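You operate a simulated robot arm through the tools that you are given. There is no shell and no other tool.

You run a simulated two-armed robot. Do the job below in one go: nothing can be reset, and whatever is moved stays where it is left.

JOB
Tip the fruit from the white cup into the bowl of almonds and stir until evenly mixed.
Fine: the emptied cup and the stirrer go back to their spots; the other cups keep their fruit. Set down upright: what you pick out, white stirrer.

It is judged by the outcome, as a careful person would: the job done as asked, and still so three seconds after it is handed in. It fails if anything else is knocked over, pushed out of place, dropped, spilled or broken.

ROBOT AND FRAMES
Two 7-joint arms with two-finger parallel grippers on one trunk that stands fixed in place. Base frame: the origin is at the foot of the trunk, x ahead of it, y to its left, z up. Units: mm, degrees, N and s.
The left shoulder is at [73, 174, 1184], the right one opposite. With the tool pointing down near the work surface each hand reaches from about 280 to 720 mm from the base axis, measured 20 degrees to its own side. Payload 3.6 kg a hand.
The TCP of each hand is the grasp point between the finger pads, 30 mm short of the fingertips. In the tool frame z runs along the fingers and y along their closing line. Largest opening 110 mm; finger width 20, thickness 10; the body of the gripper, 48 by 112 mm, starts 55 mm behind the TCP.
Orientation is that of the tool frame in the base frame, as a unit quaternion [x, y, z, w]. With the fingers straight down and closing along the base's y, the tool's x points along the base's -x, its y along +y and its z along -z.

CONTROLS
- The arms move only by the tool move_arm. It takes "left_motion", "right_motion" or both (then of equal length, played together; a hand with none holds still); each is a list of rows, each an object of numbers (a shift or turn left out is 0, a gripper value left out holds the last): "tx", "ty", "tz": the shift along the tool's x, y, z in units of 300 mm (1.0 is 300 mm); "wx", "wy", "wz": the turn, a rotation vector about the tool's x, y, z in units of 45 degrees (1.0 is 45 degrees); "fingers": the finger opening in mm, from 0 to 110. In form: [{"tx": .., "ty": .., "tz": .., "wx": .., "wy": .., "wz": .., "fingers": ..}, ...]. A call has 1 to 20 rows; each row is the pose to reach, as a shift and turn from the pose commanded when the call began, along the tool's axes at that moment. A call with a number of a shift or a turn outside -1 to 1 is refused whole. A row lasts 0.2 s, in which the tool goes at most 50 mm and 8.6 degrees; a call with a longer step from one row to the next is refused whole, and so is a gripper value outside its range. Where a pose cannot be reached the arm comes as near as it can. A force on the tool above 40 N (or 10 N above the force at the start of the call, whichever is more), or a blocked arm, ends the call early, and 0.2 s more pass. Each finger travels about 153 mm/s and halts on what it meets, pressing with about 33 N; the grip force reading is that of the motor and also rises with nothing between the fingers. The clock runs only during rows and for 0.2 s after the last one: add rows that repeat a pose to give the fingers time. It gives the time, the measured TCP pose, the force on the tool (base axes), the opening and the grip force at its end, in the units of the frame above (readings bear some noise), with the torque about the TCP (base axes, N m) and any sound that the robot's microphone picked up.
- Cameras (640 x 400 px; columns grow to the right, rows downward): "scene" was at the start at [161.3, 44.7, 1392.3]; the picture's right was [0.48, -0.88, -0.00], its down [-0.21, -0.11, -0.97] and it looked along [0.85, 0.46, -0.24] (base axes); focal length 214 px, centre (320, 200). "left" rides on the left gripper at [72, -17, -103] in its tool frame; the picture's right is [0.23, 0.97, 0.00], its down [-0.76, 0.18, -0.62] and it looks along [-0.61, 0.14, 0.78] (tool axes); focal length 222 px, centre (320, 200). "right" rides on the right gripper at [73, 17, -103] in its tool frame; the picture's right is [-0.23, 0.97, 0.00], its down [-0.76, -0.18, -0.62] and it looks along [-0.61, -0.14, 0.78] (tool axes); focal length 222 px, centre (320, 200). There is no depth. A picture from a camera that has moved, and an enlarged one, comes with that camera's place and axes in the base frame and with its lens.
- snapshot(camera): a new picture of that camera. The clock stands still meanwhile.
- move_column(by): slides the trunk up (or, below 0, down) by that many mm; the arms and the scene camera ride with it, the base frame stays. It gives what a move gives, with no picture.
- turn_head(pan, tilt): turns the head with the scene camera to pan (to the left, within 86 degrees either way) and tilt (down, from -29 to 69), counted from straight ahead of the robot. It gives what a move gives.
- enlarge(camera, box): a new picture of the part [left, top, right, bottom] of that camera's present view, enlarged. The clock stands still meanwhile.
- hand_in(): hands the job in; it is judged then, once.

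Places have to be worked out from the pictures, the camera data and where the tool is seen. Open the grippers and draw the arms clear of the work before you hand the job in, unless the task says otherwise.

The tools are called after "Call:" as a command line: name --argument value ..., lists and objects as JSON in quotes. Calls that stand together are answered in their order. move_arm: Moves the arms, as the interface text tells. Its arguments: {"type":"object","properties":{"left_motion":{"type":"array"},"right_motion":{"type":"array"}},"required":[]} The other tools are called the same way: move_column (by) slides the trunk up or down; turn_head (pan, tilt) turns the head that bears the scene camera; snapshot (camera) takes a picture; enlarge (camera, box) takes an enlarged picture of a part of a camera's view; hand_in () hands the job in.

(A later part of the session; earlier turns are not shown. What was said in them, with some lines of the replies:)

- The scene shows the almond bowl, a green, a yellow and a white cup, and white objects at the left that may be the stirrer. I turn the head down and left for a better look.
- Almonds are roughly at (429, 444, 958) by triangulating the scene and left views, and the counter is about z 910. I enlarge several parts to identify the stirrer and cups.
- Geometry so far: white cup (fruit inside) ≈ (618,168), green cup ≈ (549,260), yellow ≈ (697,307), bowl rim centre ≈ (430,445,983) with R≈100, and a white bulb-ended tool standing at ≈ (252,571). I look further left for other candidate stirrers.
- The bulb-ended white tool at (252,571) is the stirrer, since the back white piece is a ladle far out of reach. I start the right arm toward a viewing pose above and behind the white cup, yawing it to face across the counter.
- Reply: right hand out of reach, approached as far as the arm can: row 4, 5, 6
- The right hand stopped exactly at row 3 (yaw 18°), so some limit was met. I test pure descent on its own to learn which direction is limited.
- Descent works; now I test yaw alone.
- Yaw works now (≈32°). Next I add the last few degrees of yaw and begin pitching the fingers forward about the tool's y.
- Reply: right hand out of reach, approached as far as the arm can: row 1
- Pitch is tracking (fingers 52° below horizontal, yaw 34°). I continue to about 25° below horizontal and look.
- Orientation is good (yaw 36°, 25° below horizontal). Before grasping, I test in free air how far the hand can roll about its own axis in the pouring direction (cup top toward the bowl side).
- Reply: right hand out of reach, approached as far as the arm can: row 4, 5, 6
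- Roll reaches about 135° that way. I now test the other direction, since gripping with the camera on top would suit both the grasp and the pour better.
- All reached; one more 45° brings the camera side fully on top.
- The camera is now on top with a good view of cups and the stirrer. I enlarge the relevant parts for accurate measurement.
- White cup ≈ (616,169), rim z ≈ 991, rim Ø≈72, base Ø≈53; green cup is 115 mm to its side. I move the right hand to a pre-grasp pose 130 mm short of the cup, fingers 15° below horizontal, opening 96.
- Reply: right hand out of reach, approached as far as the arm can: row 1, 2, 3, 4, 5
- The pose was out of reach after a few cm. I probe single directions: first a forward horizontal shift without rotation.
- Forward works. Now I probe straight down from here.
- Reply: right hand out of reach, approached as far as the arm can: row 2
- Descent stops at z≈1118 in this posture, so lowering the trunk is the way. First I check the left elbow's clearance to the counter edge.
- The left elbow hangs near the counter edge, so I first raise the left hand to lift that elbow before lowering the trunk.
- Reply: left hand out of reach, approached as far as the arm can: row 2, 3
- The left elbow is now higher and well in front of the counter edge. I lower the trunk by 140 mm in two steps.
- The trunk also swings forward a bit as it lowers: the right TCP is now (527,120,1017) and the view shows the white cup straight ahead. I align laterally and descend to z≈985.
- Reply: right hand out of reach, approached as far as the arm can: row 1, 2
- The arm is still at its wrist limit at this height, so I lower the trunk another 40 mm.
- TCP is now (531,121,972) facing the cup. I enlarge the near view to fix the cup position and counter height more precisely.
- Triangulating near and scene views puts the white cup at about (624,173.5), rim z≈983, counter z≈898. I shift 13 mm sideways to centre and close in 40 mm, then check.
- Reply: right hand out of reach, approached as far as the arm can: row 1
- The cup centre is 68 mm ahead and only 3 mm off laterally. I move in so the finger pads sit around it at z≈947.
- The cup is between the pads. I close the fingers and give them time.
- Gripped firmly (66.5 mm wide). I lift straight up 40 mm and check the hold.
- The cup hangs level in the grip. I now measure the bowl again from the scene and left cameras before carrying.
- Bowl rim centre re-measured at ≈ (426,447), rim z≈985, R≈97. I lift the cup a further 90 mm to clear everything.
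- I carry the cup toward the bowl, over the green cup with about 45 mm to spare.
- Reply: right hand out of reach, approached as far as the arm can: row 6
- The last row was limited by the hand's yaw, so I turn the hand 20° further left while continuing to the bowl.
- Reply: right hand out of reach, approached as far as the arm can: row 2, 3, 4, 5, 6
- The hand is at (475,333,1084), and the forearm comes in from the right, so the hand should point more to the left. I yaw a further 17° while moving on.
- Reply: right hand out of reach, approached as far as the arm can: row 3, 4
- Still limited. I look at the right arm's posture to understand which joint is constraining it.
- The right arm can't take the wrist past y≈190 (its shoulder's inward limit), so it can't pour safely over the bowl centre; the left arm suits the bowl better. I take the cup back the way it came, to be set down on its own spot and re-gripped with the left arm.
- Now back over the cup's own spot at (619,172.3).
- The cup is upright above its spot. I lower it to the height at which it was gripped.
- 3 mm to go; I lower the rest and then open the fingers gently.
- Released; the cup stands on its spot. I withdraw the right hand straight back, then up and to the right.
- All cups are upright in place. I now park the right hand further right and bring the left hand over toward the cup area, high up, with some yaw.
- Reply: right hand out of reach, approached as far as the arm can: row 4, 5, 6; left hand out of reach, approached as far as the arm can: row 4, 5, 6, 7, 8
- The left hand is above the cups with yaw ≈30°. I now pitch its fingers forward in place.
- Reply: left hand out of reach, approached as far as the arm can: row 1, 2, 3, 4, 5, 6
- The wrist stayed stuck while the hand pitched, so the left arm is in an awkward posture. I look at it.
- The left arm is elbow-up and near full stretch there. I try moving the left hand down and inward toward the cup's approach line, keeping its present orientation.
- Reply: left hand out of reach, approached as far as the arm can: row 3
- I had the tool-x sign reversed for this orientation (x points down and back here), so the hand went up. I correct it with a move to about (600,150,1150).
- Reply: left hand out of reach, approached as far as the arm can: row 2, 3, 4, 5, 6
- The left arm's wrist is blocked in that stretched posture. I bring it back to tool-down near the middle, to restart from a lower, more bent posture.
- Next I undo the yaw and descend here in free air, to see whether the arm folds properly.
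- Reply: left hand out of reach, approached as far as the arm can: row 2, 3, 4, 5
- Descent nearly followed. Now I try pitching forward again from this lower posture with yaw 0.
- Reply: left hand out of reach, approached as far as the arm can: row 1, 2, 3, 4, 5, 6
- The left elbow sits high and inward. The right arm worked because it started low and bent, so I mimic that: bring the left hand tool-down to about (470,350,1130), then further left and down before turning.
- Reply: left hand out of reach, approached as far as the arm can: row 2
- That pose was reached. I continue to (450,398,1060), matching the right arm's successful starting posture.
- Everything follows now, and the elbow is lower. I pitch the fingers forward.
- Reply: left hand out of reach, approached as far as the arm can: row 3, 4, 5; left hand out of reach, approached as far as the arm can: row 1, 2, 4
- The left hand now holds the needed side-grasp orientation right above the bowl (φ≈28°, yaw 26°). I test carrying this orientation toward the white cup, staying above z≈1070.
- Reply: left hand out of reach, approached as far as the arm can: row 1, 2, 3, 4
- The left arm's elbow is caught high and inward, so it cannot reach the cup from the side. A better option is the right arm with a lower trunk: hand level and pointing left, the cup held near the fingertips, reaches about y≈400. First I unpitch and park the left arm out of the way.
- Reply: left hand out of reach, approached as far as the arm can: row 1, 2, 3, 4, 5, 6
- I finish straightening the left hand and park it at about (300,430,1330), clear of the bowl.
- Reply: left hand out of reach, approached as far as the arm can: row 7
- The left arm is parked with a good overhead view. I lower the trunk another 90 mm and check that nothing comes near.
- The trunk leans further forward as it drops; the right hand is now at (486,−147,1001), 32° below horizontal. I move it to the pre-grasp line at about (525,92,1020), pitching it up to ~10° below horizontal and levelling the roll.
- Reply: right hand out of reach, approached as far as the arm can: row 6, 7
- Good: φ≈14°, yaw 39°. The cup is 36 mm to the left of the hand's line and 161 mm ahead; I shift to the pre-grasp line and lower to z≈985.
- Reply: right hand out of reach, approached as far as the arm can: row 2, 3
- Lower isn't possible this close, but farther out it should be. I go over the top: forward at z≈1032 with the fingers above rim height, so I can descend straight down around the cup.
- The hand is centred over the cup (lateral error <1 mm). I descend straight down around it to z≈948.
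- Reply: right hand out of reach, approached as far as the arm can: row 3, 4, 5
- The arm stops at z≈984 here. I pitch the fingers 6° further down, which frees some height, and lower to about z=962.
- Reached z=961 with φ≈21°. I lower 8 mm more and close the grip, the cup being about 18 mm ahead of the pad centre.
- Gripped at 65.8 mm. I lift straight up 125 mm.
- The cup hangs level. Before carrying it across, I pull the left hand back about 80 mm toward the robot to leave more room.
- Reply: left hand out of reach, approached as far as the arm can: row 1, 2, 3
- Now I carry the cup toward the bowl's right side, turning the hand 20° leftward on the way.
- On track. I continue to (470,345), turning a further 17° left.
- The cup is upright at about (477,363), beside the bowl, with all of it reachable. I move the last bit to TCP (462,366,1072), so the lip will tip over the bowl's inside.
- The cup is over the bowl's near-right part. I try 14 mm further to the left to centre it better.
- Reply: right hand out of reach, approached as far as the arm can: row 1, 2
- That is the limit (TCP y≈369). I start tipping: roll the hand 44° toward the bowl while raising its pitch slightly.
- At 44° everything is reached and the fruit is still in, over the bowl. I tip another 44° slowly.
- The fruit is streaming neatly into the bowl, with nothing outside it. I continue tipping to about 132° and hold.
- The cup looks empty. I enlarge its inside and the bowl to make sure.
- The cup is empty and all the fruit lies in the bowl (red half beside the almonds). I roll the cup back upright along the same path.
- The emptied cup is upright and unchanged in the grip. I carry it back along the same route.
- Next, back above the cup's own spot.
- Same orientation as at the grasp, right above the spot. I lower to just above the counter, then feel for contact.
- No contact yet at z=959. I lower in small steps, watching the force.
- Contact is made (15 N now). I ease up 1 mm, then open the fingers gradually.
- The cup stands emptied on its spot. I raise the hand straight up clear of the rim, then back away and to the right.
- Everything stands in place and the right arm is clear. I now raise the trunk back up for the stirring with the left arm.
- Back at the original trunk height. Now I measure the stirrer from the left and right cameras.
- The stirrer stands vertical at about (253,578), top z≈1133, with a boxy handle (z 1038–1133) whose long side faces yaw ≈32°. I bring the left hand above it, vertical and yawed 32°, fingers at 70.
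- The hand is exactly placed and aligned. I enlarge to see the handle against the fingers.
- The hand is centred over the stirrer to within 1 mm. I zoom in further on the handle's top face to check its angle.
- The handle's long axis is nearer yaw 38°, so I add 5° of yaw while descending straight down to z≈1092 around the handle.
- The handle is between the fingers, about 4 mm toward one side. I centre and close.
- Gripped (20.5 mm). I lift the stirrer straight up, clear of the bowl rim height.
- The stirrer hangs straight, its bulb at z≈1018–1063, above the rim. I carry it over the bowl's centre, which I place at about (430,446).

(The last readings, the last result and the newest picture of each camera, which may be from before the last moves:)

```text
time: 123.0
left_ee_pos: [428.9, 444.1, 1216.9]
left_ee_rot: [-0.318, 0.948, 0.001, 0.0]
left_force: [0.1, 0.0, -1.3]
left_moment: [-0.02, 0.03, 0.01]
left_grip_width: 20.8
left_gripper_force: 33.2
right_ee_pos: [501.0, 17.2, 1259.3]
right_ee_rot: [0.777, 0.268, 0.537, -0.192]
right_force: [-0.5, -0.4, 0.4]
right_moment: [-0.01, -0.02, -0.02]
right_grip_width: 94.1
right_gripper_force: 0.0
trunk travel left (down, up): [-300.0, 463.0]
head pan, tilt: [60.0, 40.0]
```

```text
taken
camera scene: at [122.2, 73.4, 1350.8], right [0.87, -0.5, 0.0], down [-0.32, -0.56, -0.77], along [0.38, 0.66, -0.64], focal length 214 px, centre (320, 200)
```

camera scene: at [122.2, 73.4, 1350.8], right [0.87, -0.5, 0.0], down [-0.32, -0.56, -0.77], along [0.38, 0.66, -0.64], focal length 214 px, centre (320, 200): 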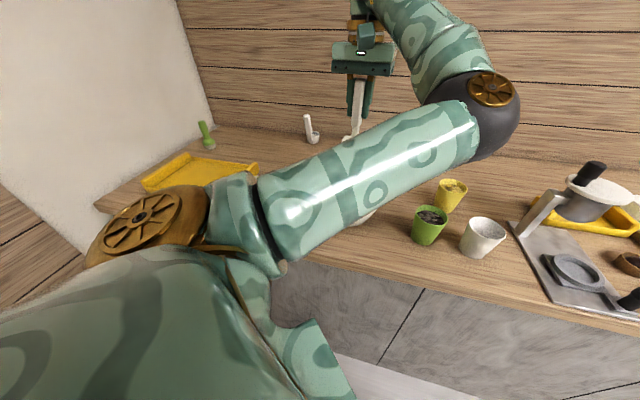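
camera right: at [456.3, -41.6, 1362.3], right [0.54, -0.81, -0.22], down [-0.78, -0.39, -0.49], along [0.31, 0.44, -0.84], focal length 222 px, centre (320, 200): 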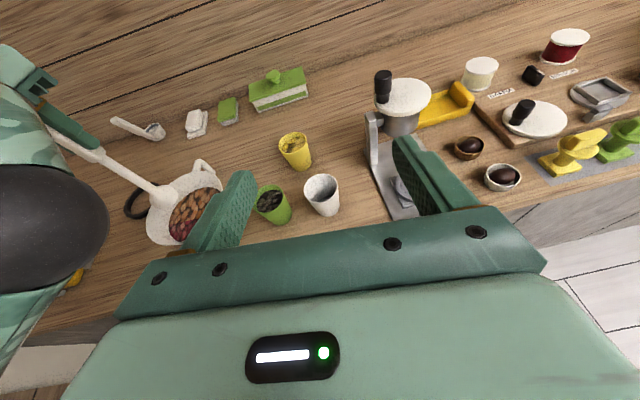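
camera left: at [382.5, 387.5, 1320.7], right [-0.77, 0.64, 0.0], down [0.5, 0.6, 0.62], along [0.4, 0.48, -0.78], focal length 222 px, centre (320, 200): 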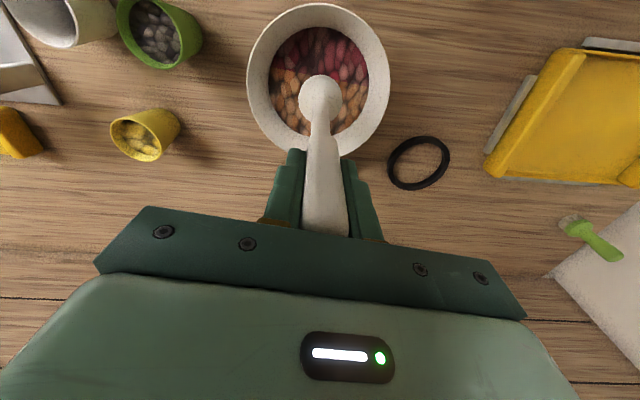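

The bulb hangs over the bowl, whose centre I refine to ≈(433,447). I lower it in, slowly, watching the force.

Call:
move_arm --left_motion '[{"tx": -0.0167, "tz": 0.06}, {"tx": -0.0167, "tz": 0.12}, {"tx": -0.0167, "tz": 0.17}, {"tx": -0.0167, "tz": 0.21}]'

Call:
move_arm --left_motion '[{"tz": 0.03}, {"tz": 0.06}, {"tz": 0.09}, {"tz": 0.12}]'

Call:
snapshot --camera "left"

```text
time: 124.0
left_ee_pos: [433.3, 450.4, 1154.7]
left_ee_rot: [-0.316, 0.949, 0.0, -0.001]
left_force: [-0.5, 0.1, -2.1]
left_moment: [0.0, -0.03, 0.01]
left_grip_width: 20.6
left_gripper_force: 32.7
right_ee_pos: [501.2, 17.9, 1259.3]
right_ee_rot: [0.777, 0.268, 0.536, -0.191]
right_force: [0.5, -0.1, 0.3]
right_moment: [-0.02, 0.02, 0.01]
right_grip_width: 94.4
right_gripper_force: 0.1
trunk travel left (down, up): [-300.0, 463.0]
head pan, tilt: [60.0, 40.0]
```

```text
time: 125.0
left_ee_pos: [433.8, 450.1, 1118.8]
left_ee_rot: [-0.316, 0.949, 0.0, 0.001]
left_force: [-1.1, 0.1, -1.0]
left_moment: [-0.01, 0.01, -0.02]
left_grip_width: 20.8
left_gripper_force: 32.5
right_ee_pos: [500.9, 18.3, 1260.1]
right_ee_rot: [0.777, 0.268, 0.536, -0.192]
right_force: [0.2, 1.0, 0.5]
right_moment: [0.01, -0.01, 0.01]
right_grip_width: 94.2
right_gripper_force: 0.0
trunk travel left (down, up): [-300.0, 463.0]
head pan, tilt: [60.0, 40.0]
```

```text
taken
camera left: at [385.9, 392.6, 1221.7], right [-0.77, 0.64, 0.0], down [0.5, 0.6, 0.62], along [0.4, 0.48, -0.78], focal length 222 px, centre (320, 200)
```

left: 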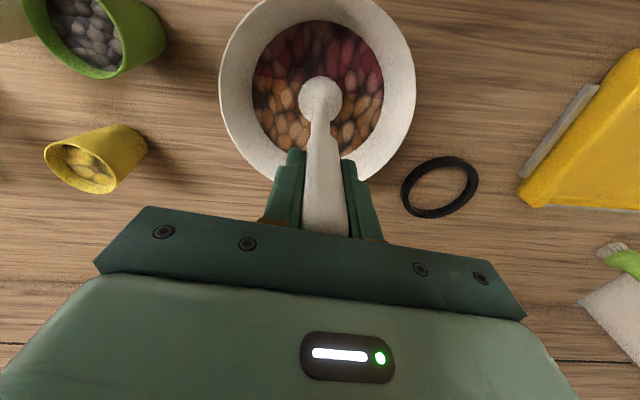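

No resistance is felt; the content level is about z 937 with radius ≈74, so the bulb (radius 27) can circle at up to ~35 mm. I stir a first set of circles at radius 32 mm, a little deeper.

Call:
move_arm --left_motion '[{"tx": 0.0426, "ty": 0.013, "tz": 0.018}, {"tx": 0.0447, "ty": 0.0565, "tz": 0.036}, {"tx": 0.008, "ty": 0.093, "tz": 0.036}, {"tx": -0.0455, "ty": 0.0857, "tz": 0.036}, {"tx": -0.0847, "ty": 0.0465, "tz": 0.036}, {"tx": -0.099, "ty": -0.007, "tz": 0.036}, {"tx": -0.0847, "ty": -0.0605, "tz": 0.036}, {"tx": -0.0455, "ty": -0.0997, "tz": 0.036}, {"tx": 0.008, "ty": -0.114, "tz": 0.036}, {"tx": 0.0615, "ty": -0.0997, "tz": 0.036}, {"tx": 0.1007, "ty": -0.0605, "tz": 0.036}, {"tx": 0.115, "ty": -0.007, "tz": 0.036}, {"tx": 0.1007, "ty": 0.0465, "tz": 0.036}, {"tx": 0.0615, "ty": 0.0857, "tz": 0.036}, {"tx": 0.008, "ty": 0.1, "tz": 0.036}, {"tx": -0.0455, "ty": 0.0857, "tz": 0.036}, {"tx": -0.0847, "ty": 0.0465, "tz": 0.036}, {"tx": -0.099, "ty": -0.007, "tz": 0.036}, {"tx": -0.044, "ty": -0.037, "tz": 0.036}, {"tx": 0.008, "ty": -0.007, "tz": 0.036}]'

Call:
snapshot --camera "left"

```text
time: 129.2
left_ee_pos: [433.4, 445.9, 1108.4]
left_ee_rot: [-0.317, 0.949, 0.001, 0.001]
left_force: [0.0, -0.2, -1.9]
left_moment: [0.02, -0.03, 0.01]
left_grip_width: 20.5
left_gripper_force: 32.8
right_ee_pos: [499.1, 16.6, 1259.9]
right_ee_rot: [0.777, 0.268, 0.537, -0.192]
right_force: [-0.4, -0.5, 0.9]
right_moment: [-0.01, 0.03, 0.02]
right_grip_width: 94.1
right_gripper_force: 0.0
trunk travel left (down, up): [-300.0, 463.0]
head pan, tilt: [60.0, 40.0]
```

```text
taken
camera left: at [386.1, 388.5, 1211.9], right [-0.77, 0.64, 0.0], down [0.5, 0.6, 0.62], along [0.4, 0.48, -0.78], focal length 222 px, centre (320, 200)
```

left: 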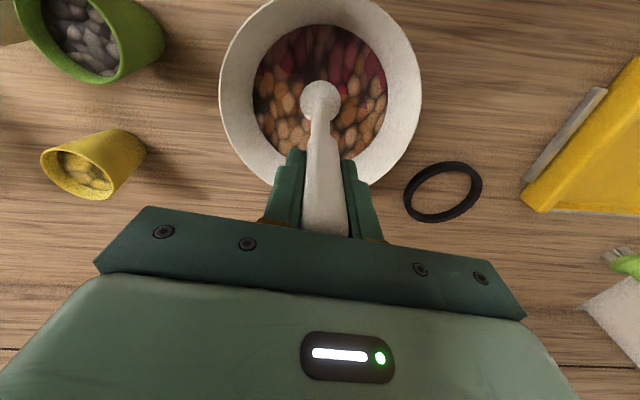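

Some mixing shows. I zoom in to judge it.

Call:
enlarge --camera "left" --box '[210, 0, 430, 190]'

```text
2.11 times, centred on (320, 95) of left
camera zoom: at [386.1, 388.5, 1211.9], right [-0.77, 0.64, 0.0], down [0.5, 0.6, 0.62], along [0.4, 0.48, -0.78], focal length 468 px, centre (320, 421)
```

zoom: 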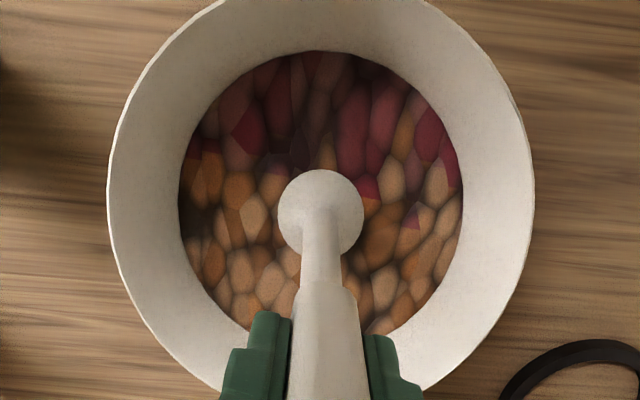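

Mixing progresses where the bulb sweeps. I continue with wider circles (37 mm), then inner and reverse ones.

Call:
move_arm --left_motion '[{"tx": 0.0617, "ty": 0.0}, {"tx": 0.1233, "ty": 0.0}, {"tx": 0.0998, "ty": 0.0725}, {"tx": 0.0381, "ty": 0.1173}, {"tx": -0.0381, "ty": 0.1173}, {"tx": -0.0998, "ty": 0.0725}, {"tx": -0.1233, "ty": 0.0}, {"tx": -0.0998, "ty": -0.0725}, {"tx": -0.0381, "ty": -0.1173}, {"tx": 0.0381, "ty": -0.1173}, {"tx": 0.0998, "ty": -0.0725}, {"tx": 0.1233, "ty": 0.0}, {"tx": 0.0998, "ty": 0.0725}, {"tx": 0.0381, "ty": 0.1173}, {"tx": -0.0381, "ty": 0.1173}, {"tx": -0.0998, "ty": 0.0725}, {"tx": -0.1233, "ty": 0.0}, {"tx": -0.0998, "ty": -0.0725}, {"tx": -0.0381, "ty": -0.1173}, {"tx": 0.0, "ty": 0.0}]'

Call:
move_arm --left_motion '[{"tx": 0.0, "ty": 0.0617}, {"tx": 0.0, "ty": 0.1233}, {"tx": 0.0725, "ty": 0.0998}, {"tx": 0.1173, "ty": 0.0381}, {"tx": 0.1173, "ty": -0.0381}, {"tx": 0.0725, "ty": -0.0998}, {"tx": 0.0, "ty": -0.1233}, {"tx": -0.0725, "ty": -0.0998}, {"tx": -0.1173, "ty": -0.0381}, {"tx": -0.1173, "ty": 0.0381}, {"tx": -0.0725, "ty": 0.0998}, {"tx": 0.0, "ty": 0.0617}, {"tx": 0.0617, "ty": 0.0}, {"tx": 0.0, "ty": -0.0617}, {"tx": -0.0617, "ty": 0.0}, {"tx": 0.0, "ty": 0.0617}, {"tx": 0.0617, "ty": 0.0}, {"tx": 0.0, "ty": -0.0617}, {"tx": -0.0617, "ty": 0.0}, {"tx": 0.0, "ty": 0.0}]'

Call:
enlarge --camera "left" --box '[210, 0, 430, 190]'

```text
time: 133.4
left_ee_pos: [433.3, 446.0, 1109.6]
left_ee_rot: [-0.317, 0.948, 0.0, 0.0]
left_force: [-0.3, -0.7, -1.3]
left_moment: [0.0, -0.03, 0.05]
left_grip_width: 20.6
left_gripper_force: 33.0
right_ee_pos: [500.2, 17.9, 1259.4]
right_ee_rot: [0.777, 0.269, 0.536, -0.192]
right_force: [0.1, 0.2, 0.1]
right_moment: [0.0, -0.03, -0.04]
right_grip_width: 94.2
right_gripper_force: 0.1
trunk travel left (down, up): [-300.0, 463.0]
head pan, tilt: [60.0, 40.0]
```

```text
time: 137.6
left_ee_pos: [432.6, 444.3, 1109.7]
left_ee_rot: [-0.316, 0.949, 0.0, 0.001]
left_force: [-0.4, -0.6, -0.6]
left_moment: [0.02, 0.0, 0.02]
left_grip_width: 20.6
left_gripper_force: 32.7
right_ee_pos: [500.1, 16.1, 1259.8]
right_ee_rot: [0.776, 0.269, 0.536, -0.193]
right_force: [-0.8, -0.1, -0.2]
right_moment: [-0.01, 0.02, 0.02]
right_grip_width: 94.4
right_gripper_force: 0.0
trunk travel left (down, up): [-300.0, 463.0]
head pan, tilt: [60.0, 40.0]
```

```text
2.11 times, centred on (320, 95) of left
camera zoom: at [384.6, 388.3, 1213.0], right [-0.77, 0.64, 0.0], down [0.5, 0.6, 0.62], along [0.4, 0.48, -0.78], focal length 468 px, centre (320, 421)
```

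zoom: 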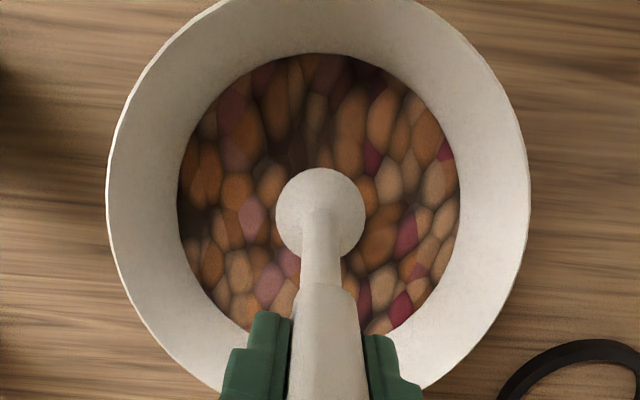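

The fruit is spreading well through the almonds. I do two more rounds with mixed radii to even it out.

Call:
move_arm --left_motion '[{"tx": -0.06, "ty": 0.0}, {"tx": -0.1233, "ty": 0.0}, {"tx": -0.0998, "ty": 0.0725}, {"tx": -0.0381, "ty": 0.1173}, {"tx": 0.0381, "ty": 0.1173}, {"tx": 0.0998, "ty": 0.0725}, {"tx": 0.1233, "ty": 0.0}, {"tx": 0.0998, "ty": -0.0725}, {"tx": 0.0381, "ty": -0.1173}, {"tx": -0.0381, "ty": -0.1173}, {"tx": -0.0998, "ty": -0.0725}, {"tx": -0.06, "ty": 0.0}, {"tx": 0.0, "ty": 0.06}, {"tx": 0.06, "ty": 0.0}, {"tx": 0.1233, "ty": 0.0}, {"tx": 0.0998, "ty": 0.0725}, {"tx": 0.0381, "ty": 0.1173}, {"tx": -0.0381, "ty": 0.1173}, {"tx": -0.02, "ty": 0.05}, {"tx": 0.0, "ty": 0.0}]'

Call:
move_arm --left_motion '[{"tx": 0.0, "ty": -0.06}, {"tx": 0.0, "ty": -0.1233}, {"tx": 0.0725, "ty": -0.0998}, {"tx": 0.1173, "ty": -0.0381}, {"tx": 0.1173, "ty": 0.0381}, {"tx": 0.0725, "ty": 0.0998}, {"tx": 0.0, "ty": 0.1233}, {"tx": -0.0725, "ty": 0.0998}, {"tx": -0.1173, "ty": 0.0381}, {"tx": -0.1173, "ty": -0.0381}, {"tx": -0.0725, "ty": -0.0998}, {"tx": 0.0, "ty": -0.1233}, {"tx": 0.0725, "ty": -0.0998}, {"tx": 0.1173, "ty": -0.0381}, {"tx": 0.1173, "ty": 0.0381}, {"tx": 0.0725, "ty": 0.0998}, {"tx": 0.0, "ty": 0.06}, {"tx": -0.06, "ty": 0.0}, {"tx": 0.0, "ty": -0.05}, {"tx": 0.0, "ty": 0.0}]'

Call:
enlarge --camera "left" --box '[210, 0, 430, 190]'

```text
time: 141.8
left_ee_pos: [433.0, 446.3, 1107.7]
left_ee_rot: [-0.317, 0.948, 0.0, 0.002]
left_force: [-1.0, -0.6, -0.8]
left_moment: [-0.03, 0.01, -0.04]
left_grip_width: 20.6
left_gripper_force: 33.1
right_ee_pos: [500.1, 17.3, 1259.4]
right_ee_rot: [0.777, 0.268, 0.537, -0.192]
right_force: [-0.1, -1.1, -0.3]
right_moment: [0.04, 0.06, -0.01]
right_grip_width: 93.9
right_gripper_force: 0.1
trunk travel left (down, up): [-300.0, 463.0]
head pan, tilt: [60.0, 40.0]
```

```text
time: 146.0
left_ee_pos: [433.2, 447.8, 1106.8]
left_ee_rot: [-0.317, 0.949, 0.0, 0.0]
left_force: [0.7, -0.2, -1.8]
left_moment: [-0.01, -0.01, 0.0]
left_grip_width: 20.5
left_gripper_force: 33.5
right_ee_pos: [499.6, 19.2, 1260.6]
right_ee_rot: [0.777, 0.269, 0.536, -0.192]
right_force: [0.4, -0.5, 1.0]
right_moment: [-0.03, -0.04, -0.02]
right_grip_width: 94.2
right_gripper_force: 0.1
trunk travel left (down, up): [-300.0, 463.0]
head pan, tilt: [60.0, 40.0]
```

```text
2.11 times, centred on (320, 95) of left
camera zoom: at [385.4, 390.7, 1210.9], right [-0.77, 0.64, 0.0], down [0.5, 0.6, 0.62], along [0.4, 0.48, -0.78], focal length 468 px, centre (320, 421)
```

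zoom: 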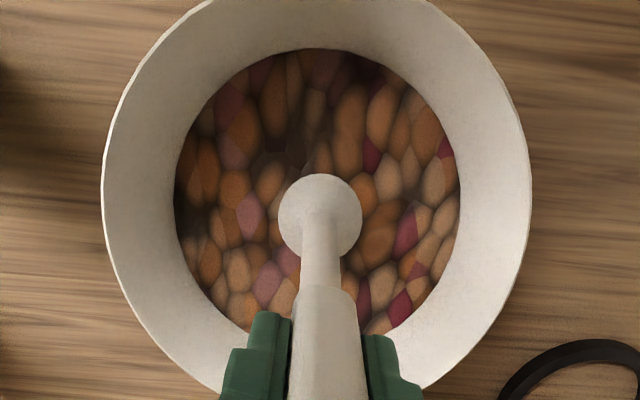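

The pattern no longer changes, so it appears fully mixed. I raise the stirrer straight out of the bowl and look.

Call:
move_arm --left_motion '[{"tz": -0.04}, {"tz": -0.11}, {"tz": -0.19}, {"tz": -0.27}, {"tz": -0.34}, {"tz": -0.38}]'

Call:
snapshot --camera "left"

Call:
enlarge --camera "left" --box '[230, 0, 410, 170]'

Call:
enlarge --camera "right" --box '[100, 120, 260, 260]'

```text
time: 147.4
left_ee_pos: [431.9, 446.0, 1221.5]
left_ee_rot: [-0.318, 0.948, 0.0, 0.0]
left_force: [-0.1, 0.3, -1.3]
left_moment: [0.02, -0.05, -0.02]
left_grip_width: 20.7
left_gripper_force: 32.6
right_ee_pos: [500.2, 16.3, 1259.2]
right_ee_rot: [0.777, 0.268, 0.537, -0.192]
right_force: [-0.4, -0.2, 0.1]
right_moment: [0.03, 0.01, -0.03]
right_grip_width: 94.0
right_gripper_force: 0.0
trunk travel left (down, up): [-300.0, 463.0]
head pan, tilt: [60.0, 40.0]
```

```text
taken
camera left: at [384.9, 389.0, 1325.4], right [-0.77, 0.64, 0.0], down [0.5, 0.6, 0.62], along [0.4, 0.48, -0.78], focal length 222 px, centre (320, 200)
```

left: 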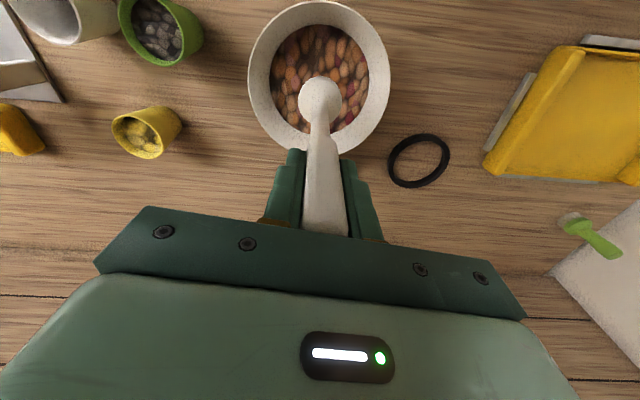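

```text
2.35 times, centred on (320, 85) of left
camera zoom: at [384.9, 389.0, 1325.4], right [-0.77, 0.64, 0.0], down [0.5, 0.6, 0.62], along [0.4, 0.48, -0.78], focal length 523 px, centre (320, 471)
```

zoom: 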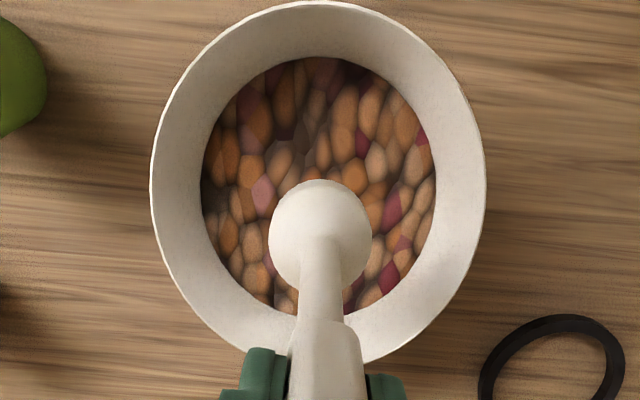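

```text
2.86 times, centred on (180, 190) of right
camera zoom: at [455.9, -41.3, 1362.4], right [0.54, -0.81, -0.22], down [-0.78, -0.39, -0.49], along [0.31, 0.44, -0.84], focal length 635 px, centre (720, 229)
```

zoom: 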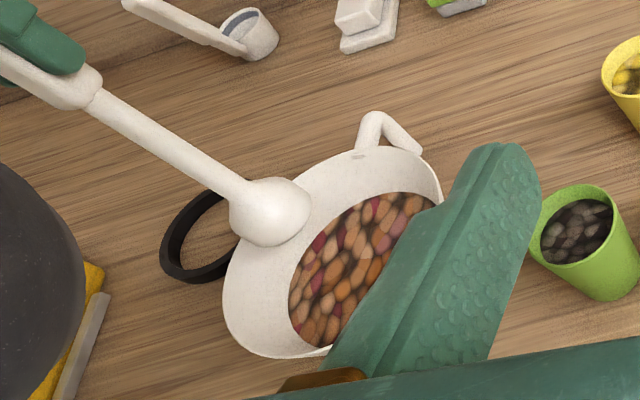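

The contents look evenly mixed and the bowl hasn't moved. I carry the stirrer back above its spot at (252.6,581).

Call:
move_arm --left_motion '[{"tx": 0.02, "ty": 0.07}, {"tx": 0.05, "ty": 0.18}, {"tx": 0.085, "ty": 0.3}, {"tx": 0.12, "ty": 0.42}, {"tx": 0.155, "ty": 0.54}, {"tx": 0.186, "ty": 0.65}, {"tx": 0.206, "ty": 0.719}, {"tx": 0.206, "ty": 0.719}]'

Call:
snapshot --camera "left"

```text
time: 149.2
left_ee_pos: [256.5, 580.8, 1220.6]
left_ee_rot: [-0.316, 0.949, -0.001, 0.001]
left_force: [2.0, -0.5, -0.4]
left_moment: [-0.03, 0.0, 0.01]
left_grip_width: 20.6
left_gripper_force: 33.2
right_ee_pos: [500.9, 16.8, 1259.3]
right_ee_rot: [0.776, 0.269, 0.537, -0.192]
right_force: [-0.4, 0.7, 0.2]
right_moment: [-0.01, 0.03, 0.0]
right_grip_width: 94.1
right_gripper_force: 0.1
trunk travel left (down, up): [-300.0, 463.0]
head pan, tilt: [60.0, 40.0]
```

```text
taken
camera left: at [208.3, 523.8, 1325.1], right [-0.77, 0.64, 0.0], down [0.5, 0.6, 0.62], along [0.4, 0.48, -0.78], focal length 222 px, centre (320, 200)
```

left: 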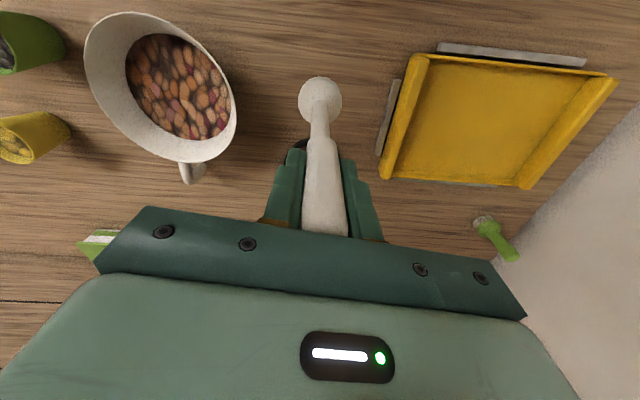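

I'm about 4 mm off the original spot (the view is shifted 3 px), so I correct that and lower to just above the counter.

Call:
move_arm --left_motion '[{"tx": 0.006, "ty": 0.011, "tz": 0.02}, {"tx": 0.006, "ty": 0.011, "tz": 0.12}, {"tx": 0.006, "ty": 0.011, "tz": 0.23}, {"tx": 0.006, "ty": 0.011, "tz": 0.33}, {"tx": 0.006, "ty": 0.011, "tz": 0.39}, {"tx": 0.006, "ty": 0.011, "tz": 0.415}]'

Call:
snapshot --camera "left"

```text
time: 150.6
left_ee_pos: [250.1, 581.6, 1097.3]
left_ee_rot: [-0.316, 0.949, 0.0, 0.001]
left_force: [0.4, 0.3, -0.6]
left_moment: [-0.03, 0.04, 0.01]
left_grip_width: 20.8
left_gripper_force: 32.9
right_ee_pos: [498.8, 17.2, 1259.5]
right_ee_rot: [0.776, 0.269, 0.537, -0.192]
right_force: [0.6, -0.3, 0.3]
right_moment: [0.01, -0.02, 0.01]
right_grip_width: 94.1
right_gripper_force: 0.1
trunk travel left (down, up): [-300.0, 463.0]
head pan, tilt: [60.0, 40.0]
```

```text
taken
camera left: at [203.3, 525.9, 1199.6], right [-0.77, 0.64, 0.0], down [0.5, 0.6, 0.62], along [0.4, 0.48, -0.78], focal length 222 px, centre (320, 200)
```

left: 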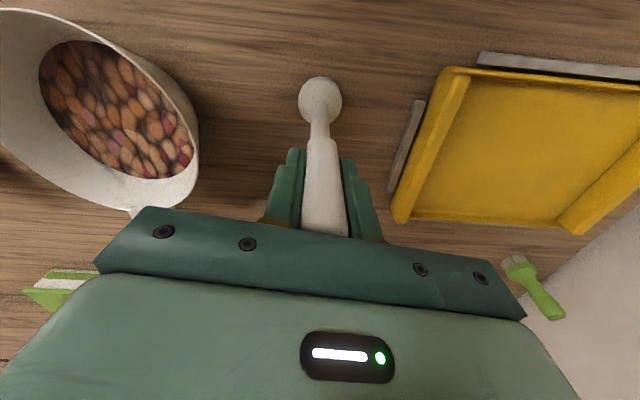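

The view matches the one at the grasp. I lower in small steps until contact.

Call:
move_arm --left_motion '[{"tz": 0.006}, {"tz": 0.012}]'

Call:
move_arm --left_motion '[{"tz": 0.003}, {"tz": 0.006}]'

```text
time: 151.2
left_ee_pos: [251.1, 583.0, 1093.1]
left_ee_rot: [-0.316, 0.949, 0.001, 0.001]
left_force: [-0.2, -0.5, -1.6]
left_moment: [-0.02, 0.02, -0.01]
left_grip_width: 20.8
left_gripper_force: 32.8
right_ee_pos: [500.0, 17.5, 1259.2]
right_ee_rot: [0.777, 0.268, 0.537, -0.192]
right_force: [-0.1, -0.1, 1.0]
right_moment: [-0.01, -0.01, 0.02]
right_grip_width: 94.4
right_gripper_force: 0.0
trunk travel left (down, up): [-300.0, 463.0]
head pan, tilt: [60.0, 40.0]
```

```text
time: 151.8
left_ee_pos: [250.4, 582.4, 1090.9]
left_ee_rot: [-0.318, 0.948, 0.0, 0.001]
left_force: [0.6, -0.1, -1.3]
left_moment: [-0.02, 0.01, -0.03]
left_grip_width: 20.7
left_gripper_force: 33.3
right_ee_pos: [499.7, 17.0, 1259.6]
right_ee_rot: [0.777, 0.268, 0.537, -0.191]
right_force: [0.6, 0.4, -0.2]
right_moment: [0.01, 0.0, 0.01]
right_grip_width: 94.1
right_gripper_force: 0.1
trunk travel left (down, up): [-300.0, 463.0]
head pan, tilt: [60.0, 40.0]
```

No contact yet. I correct 2 mm sideways and go on lowering by small steps.

Call:
move_arm --left_motion '[{"tx": -0.002, "ty": -0.006}, {"tx": -0.002, "ty": -0.006, "tz": 0.004}]'

Call:
move_arm --left_motion '[{"tz": 0.002}, {"tz": 0.004}]'

```text
time: 152.4
left_ee_pos: [252.3, 581.4, 1090.3]
left_ee_rot: [-0.317, 0.948, 0.0, 0.001]
left_force: [-0.3, 0.3, -0.7]
left_moment: [0.02, 0.02, -0.03]
left_grip_width: 20.5
left_gripper_force: 33.1
right_ee_pos: [499.5, 16.5, 1259.2]
right_ee_rot: [0.777, 0.268, 0.537, -0.192]
right_force: [0.8, -0.4, -1.2]
right_moment: [0.02, -0.01, 0.01]
right_grip_width: 94.1
right_gripper_force: 0.0
trunk travel left (down, up): [-300.0, 463.0]
head pan, tilt: [60.0, 40.0]
```

```text
time: 153.0
left_ee_pos: [251.9, 580.9, 1090.8]
left_ee_rot: [-0.317, 0.949, 0.001, 0.001]
left_force: [0.5, 0.9, 12.8]
left_moment: [-0.15, 0.17, -0.02]
left_grip_width: 20.7
left_gripper_force: 32.9
right_ee_pos: [498.3, 16.1, 1260.0]
right_ee_rot: [0.776, 0.268, 0.537, -0.192]
right_force: [-0.2, 0.6, 0.2]
right_moment: [0.01, -0.01, 0.0]
right_grip_width: 93.9
right_gripper_force: 0.0
trunk travel left (down, up): [-300.0, 463.0]
head pan, tilt: [60.0, 40.0]
```

Contact (12.8 N). I ease up slightly and open the fingers.

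Call:
move_arm --left_motion '[{"tz": -0.002}, {"tz": -0.002}, {"tz": -0.002, "fingers": 24}, {"tz": -0.002, "fingers": 32}, {"tz": -0.002, "fingers": 50}, {"tz": -0.002, "fingers": 70}, {"tz": -0.002, "fingers": 70}]'

Call:
snapshot --camera "left"

```text
time: 154.6
left_ee_pos: [253.4, 580.8, 1090.1]
left_ee_rot: [-0.316, 0.949, -0.001, 0.001]
left_force: [-0.7, -0.3, -0.3]
left_moment: [-0.01, 0.01, -0.04]
left_grip_width: 70.2
left_gripper_force: 0.0
right_ee_pos: [500.8, 17.9, 1259.7]
right_ee_rot: [0.776, 0.268, 0.537, -0.192]
right_force: [0.5, 0.0, 0.0]
right_moment: [0.01, -0.03, 0.02]
right_grip_width: 94.0
right_gripper_force: 0.0
trunk travel left (down, up): [-300.0, 463.0]
head pan, tilt: [60.0, 40.0]
```

```text
taken
camera left: at [205.1, 524.4, 1193.7], right [-0.77, 0.64, 0.0], down [0.5, 0.6, 0.62], along [0.4, 0.48, -0.78], focal length 222 px, centre (320, 200)
```

left: 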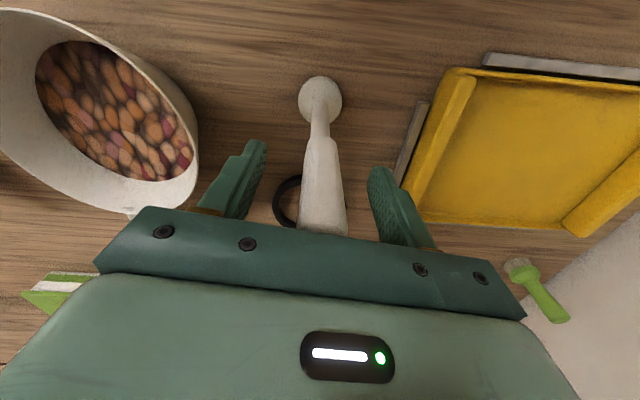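

The stirrer stands free. I raise the left hand straight up and check that it is upright.

Call:
move_arm --left_motion '[{"tz": -0.05}, {"tz": -0.15}, {"tz": -0.27}, {"tz": -0.4}, {"tz": -0.5}]'

Call:
snapshot --camera "left"

Call:
snapshot --camera "right"

```text
time: 155.8
left_ee_pos: [251.0, 581.7, 1241.2]
left_ee_rot: [-0.317, 0.949, 0.0, 0.0]
left_force: [-0.4, 0.3, -0.5]
left_moment: [-0.02, 0.03, -0.03]
left_grip_width: 70.2
left_gripper_force: 0.0
right_ee_pos: [499.6, 16.8, 1259.5]
right_ee_rot: [0.776, 0.269, 0.537, -0.192]
right_force: [-0.2, -0.4, 0.8]
right_moment: [-0.01, 0.03, 0.0]
right_grip_width: 93.9
right_gripper_force: 0.1
trunk travel left (down, up): [-300.0, 463.0]
head pan, tilt: [60.0, 40.0]
```

```text
taken
camera left: at [203.0, 524.2, 1344.7], right [-0.77, 0.64, 0.0], down [0.5, 0.6, 0.62], along [0.4, 0.48, -0.78], focal length 222 px, centre (320, 200)
```

left: 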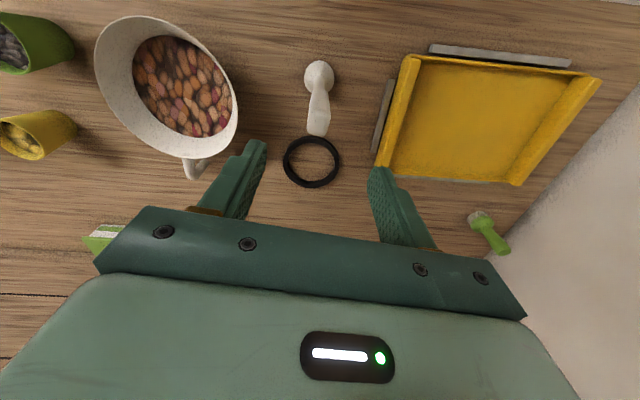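

```text
taken
camera right: at [455.5, -41.5, 1362.6], right [0.54, -0.81, -0.22], down [-0.78, -0.39, -0.49], along [0.31, 0.44, -0.84], focal length 222 px, centre (320, 200)
```

right: 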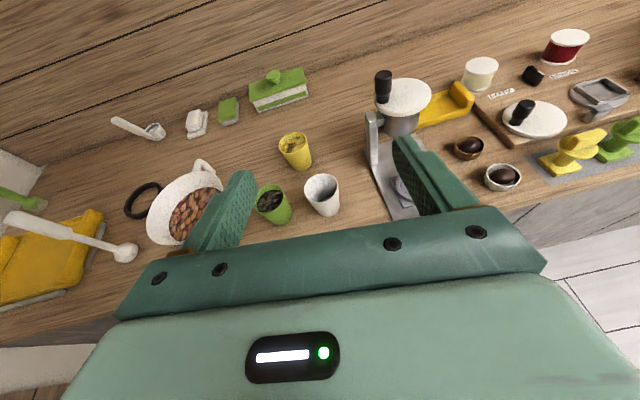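

The stirrer stands upright exactly where it was (same pixels as before). I retract the left arm to its starting place, open both grippers and compare the scene with the first pictures.

Call:
move_arm --left_motion '[{"tz": -0.1, "wz": 0.1}, {"tx": 0.015, "ty": -0.085, "tz": -0.2, "wz": 0.25, "fingers": 90}, {"tx": 0.03, "ty": -0.17, "tz": -0.28, "wz": 0.4, "fingers": 110}, {"tx": 0.045, "ty": -0.255, "tz": -0.36, "wz": 0.54}, {"tx": 0.06, "ty": -0.34, "tz": -0.44, "wz": 0.68}, {"tx": 0.074, "ty": -0.425, "tz": -0.513, "wz": 0.82}]' --right_motion '[{"tz": -0.02}, {"tz": -0.05, "fingers": 110}, {"tz": -0.08}, {"tz": -0.1}, {"tz": -0.12}, {"tz": -0.14}]'

Call:
turn_head --pan 40 --tilt 40

Call:
snapshot --camera "scene"

Call:
enlarge --camera "scene" --box '[320, 120, 480, 240]'

Call:
enlarge --camera "scene" --box '[170, 110, 330, 240]'

Call:
snapshot --camera "left"

```text
time: 157.2
left_ee_pos: [307.4, 464.1, 1394.8]
left_ee_rot: [0.0, 1.0, 0.001, 0.001]
left_force: [-0.3, -0.7, 0.3]
left_moment: [0.02, 0.0, -0.03]
left_grip_width: 110.1
left_gripper_force: 0.0
right_ee_pos: [469.2, -8.1, 1273.8]
right_ee_rot: [0.777, 0.268, 0.537, -0.192]
right_force: [0.6, 0.6, 0.0]
right_moment: [0.04, 0.02, 0.01]
right_grip_width: 110.2
right_gripper_force: 0.0
trunk travel left (down, up): [-300.0, 463.0]
head pan, tilt: [60.0, 40.0]
```

```text
time: 158.1
left_ee_pos: [307.6, 465.2, 1393.3]
left_ee_rot: [-0.001, 1.0, 0.001, 0.0]
left_force: [0.3, 0.8, 0.1]
left_moment: [0.0, -0.02, 0.02]
left_grip_width: 110.0
left_gripper_force: 0.0
right_ee_pos: [468.7, -7.1, 1274.9]
right_ee_rot: [0.776, 0.269, 0.537, -0.192]
right_force: [0.3, 0.1, -0.2]
right_moment: [-0.01, 0.03, -0.03]
right_grip_width: 109.7
right_gripper_force: 0.1
trunk travel left (down, up): [-300.0, 463.0]
head pan, tilt: [40.0, 40.0]
```

```text
taken
camera scene: at [144.3, 54.6, 1350.9], right [0.64, -0.77, 0.0], down [-0.49, -0.41, -0.77], along [0.59, 0.49, -0.64], focal length 214 px, centre (320, 200)
```

scene: 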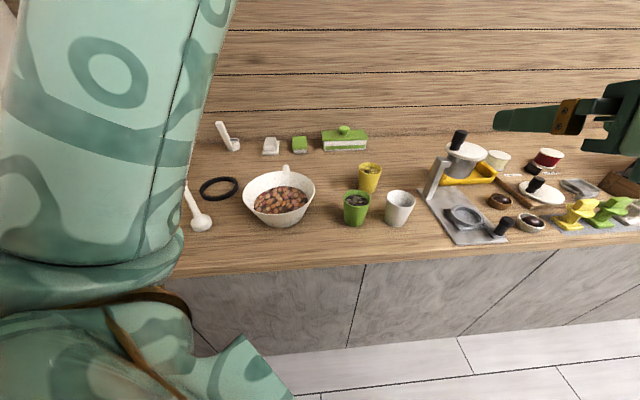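

```text
3.33 times, centred on (400, 180) of scene
camera zoom: at [144.3, 54.6, 1350.9], right [0.64, -0.77, 0.0], down [-0.49, -0.41, -0.77], along [0.59, 0.49, -0.64], focal length 715 px, centre (53, 267)
```

zoom: 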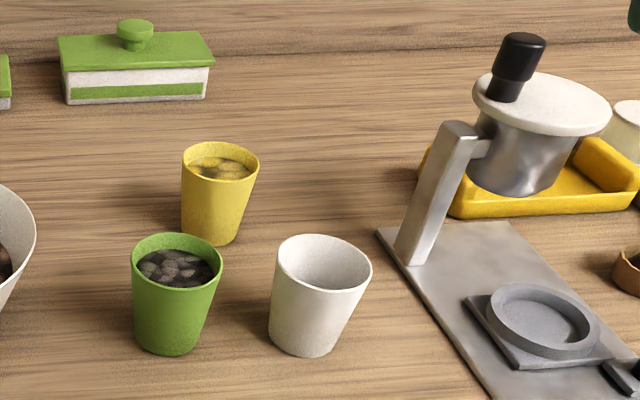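

```text
3.08 times, centred on (250, 175) of scene
camera zoom: at [144.3, 54.6, 1350.9], right [0.64, -0.77, 0.0], down [-0.49, -0.41, -0.77], along [0.59, 0.49, -0.64], focal length 660 px, centre (535, 277)
```

zoom: 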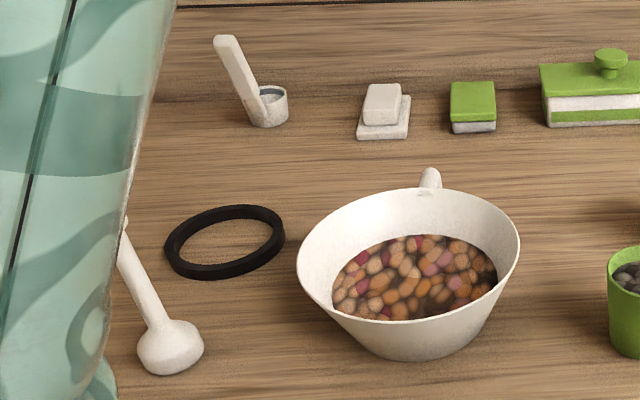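

```text
taken
camera left: at [236.2, 449.0, 1497.4], right [-0.23, 0.97, 0.0], down [0.76, 0.18, 0.62], along [0.61, 0.14, -0.78], focal length 222 px, centre (320, 200)
```

left: 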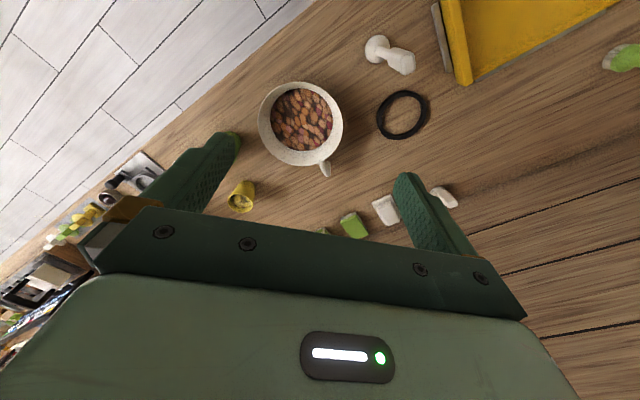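

Everything matches the first pictures (cup within ~2 mm, stirrer and bowl unchanged). One last close look at the mixture for evenness.

Call:
enlarge --camera "left" --box '[250, 70, 350, 180]'

Call:
enlarge --camera "scene" --box '[235, 155, 325, 235]'

```text
3.64 times, centred on (300, 125) of left
camera zoom: at [236.2, 449.0, 1497.4], right [-0.23, 0.97, 0.0], down [0.76, 0.18, 0.62], along [0.61, 0.14, -0.78], focal length 808 px, centre (393, 473)
```

zoom: 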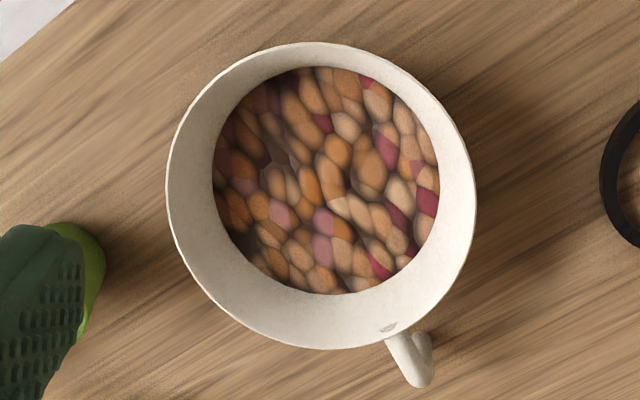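

```text
5.00 times, centred on (280, 195) of scene
camera zoom: at [144.3, 54.6, 1350.9], right [0.64, -0.77, 0.0], down [-0.49, -0.41, -0.77], along [0.59, 0.49, -0.64], focal length 1072 px, centre (520, 225)
```

zoom: 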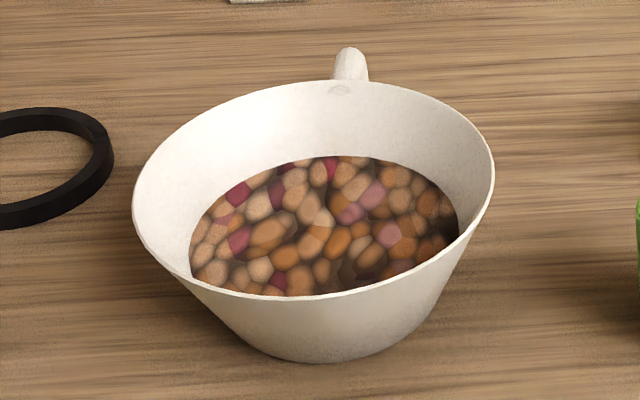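

The fruit pieces are scattered evenly through the almonds. The emptied cup and the stirrer stand upright on their spots, the green and yellow cups keep their fruit, and both grippers are open and clear. I hand the job in.

Call:
hand_in

```text
The job is handed in.
```

I tipped the fruit from the white cup into the almond bowl and stirred it in. In the last close-up pictures, the pieces are spread evenly through the almonds.

- **White cup:** empty, upright and back on its spot, within about 2 mm of where it started.
- **Stirrer:** upright, with no visible shift from its original spot.
- **Other cups:** the green and yellow cups were not touched and still hold their fruit.
- **Bowl and counter:** I saw nothing spilled or knocked over, and the bowl has not moved.
- **Arms:** both grippers are open and clear of the work.

The pour took two tries. On the first, the right arm couldn't reach far enough over the bowl, so I put the full cup back on its spot and gripped it again before pouring.
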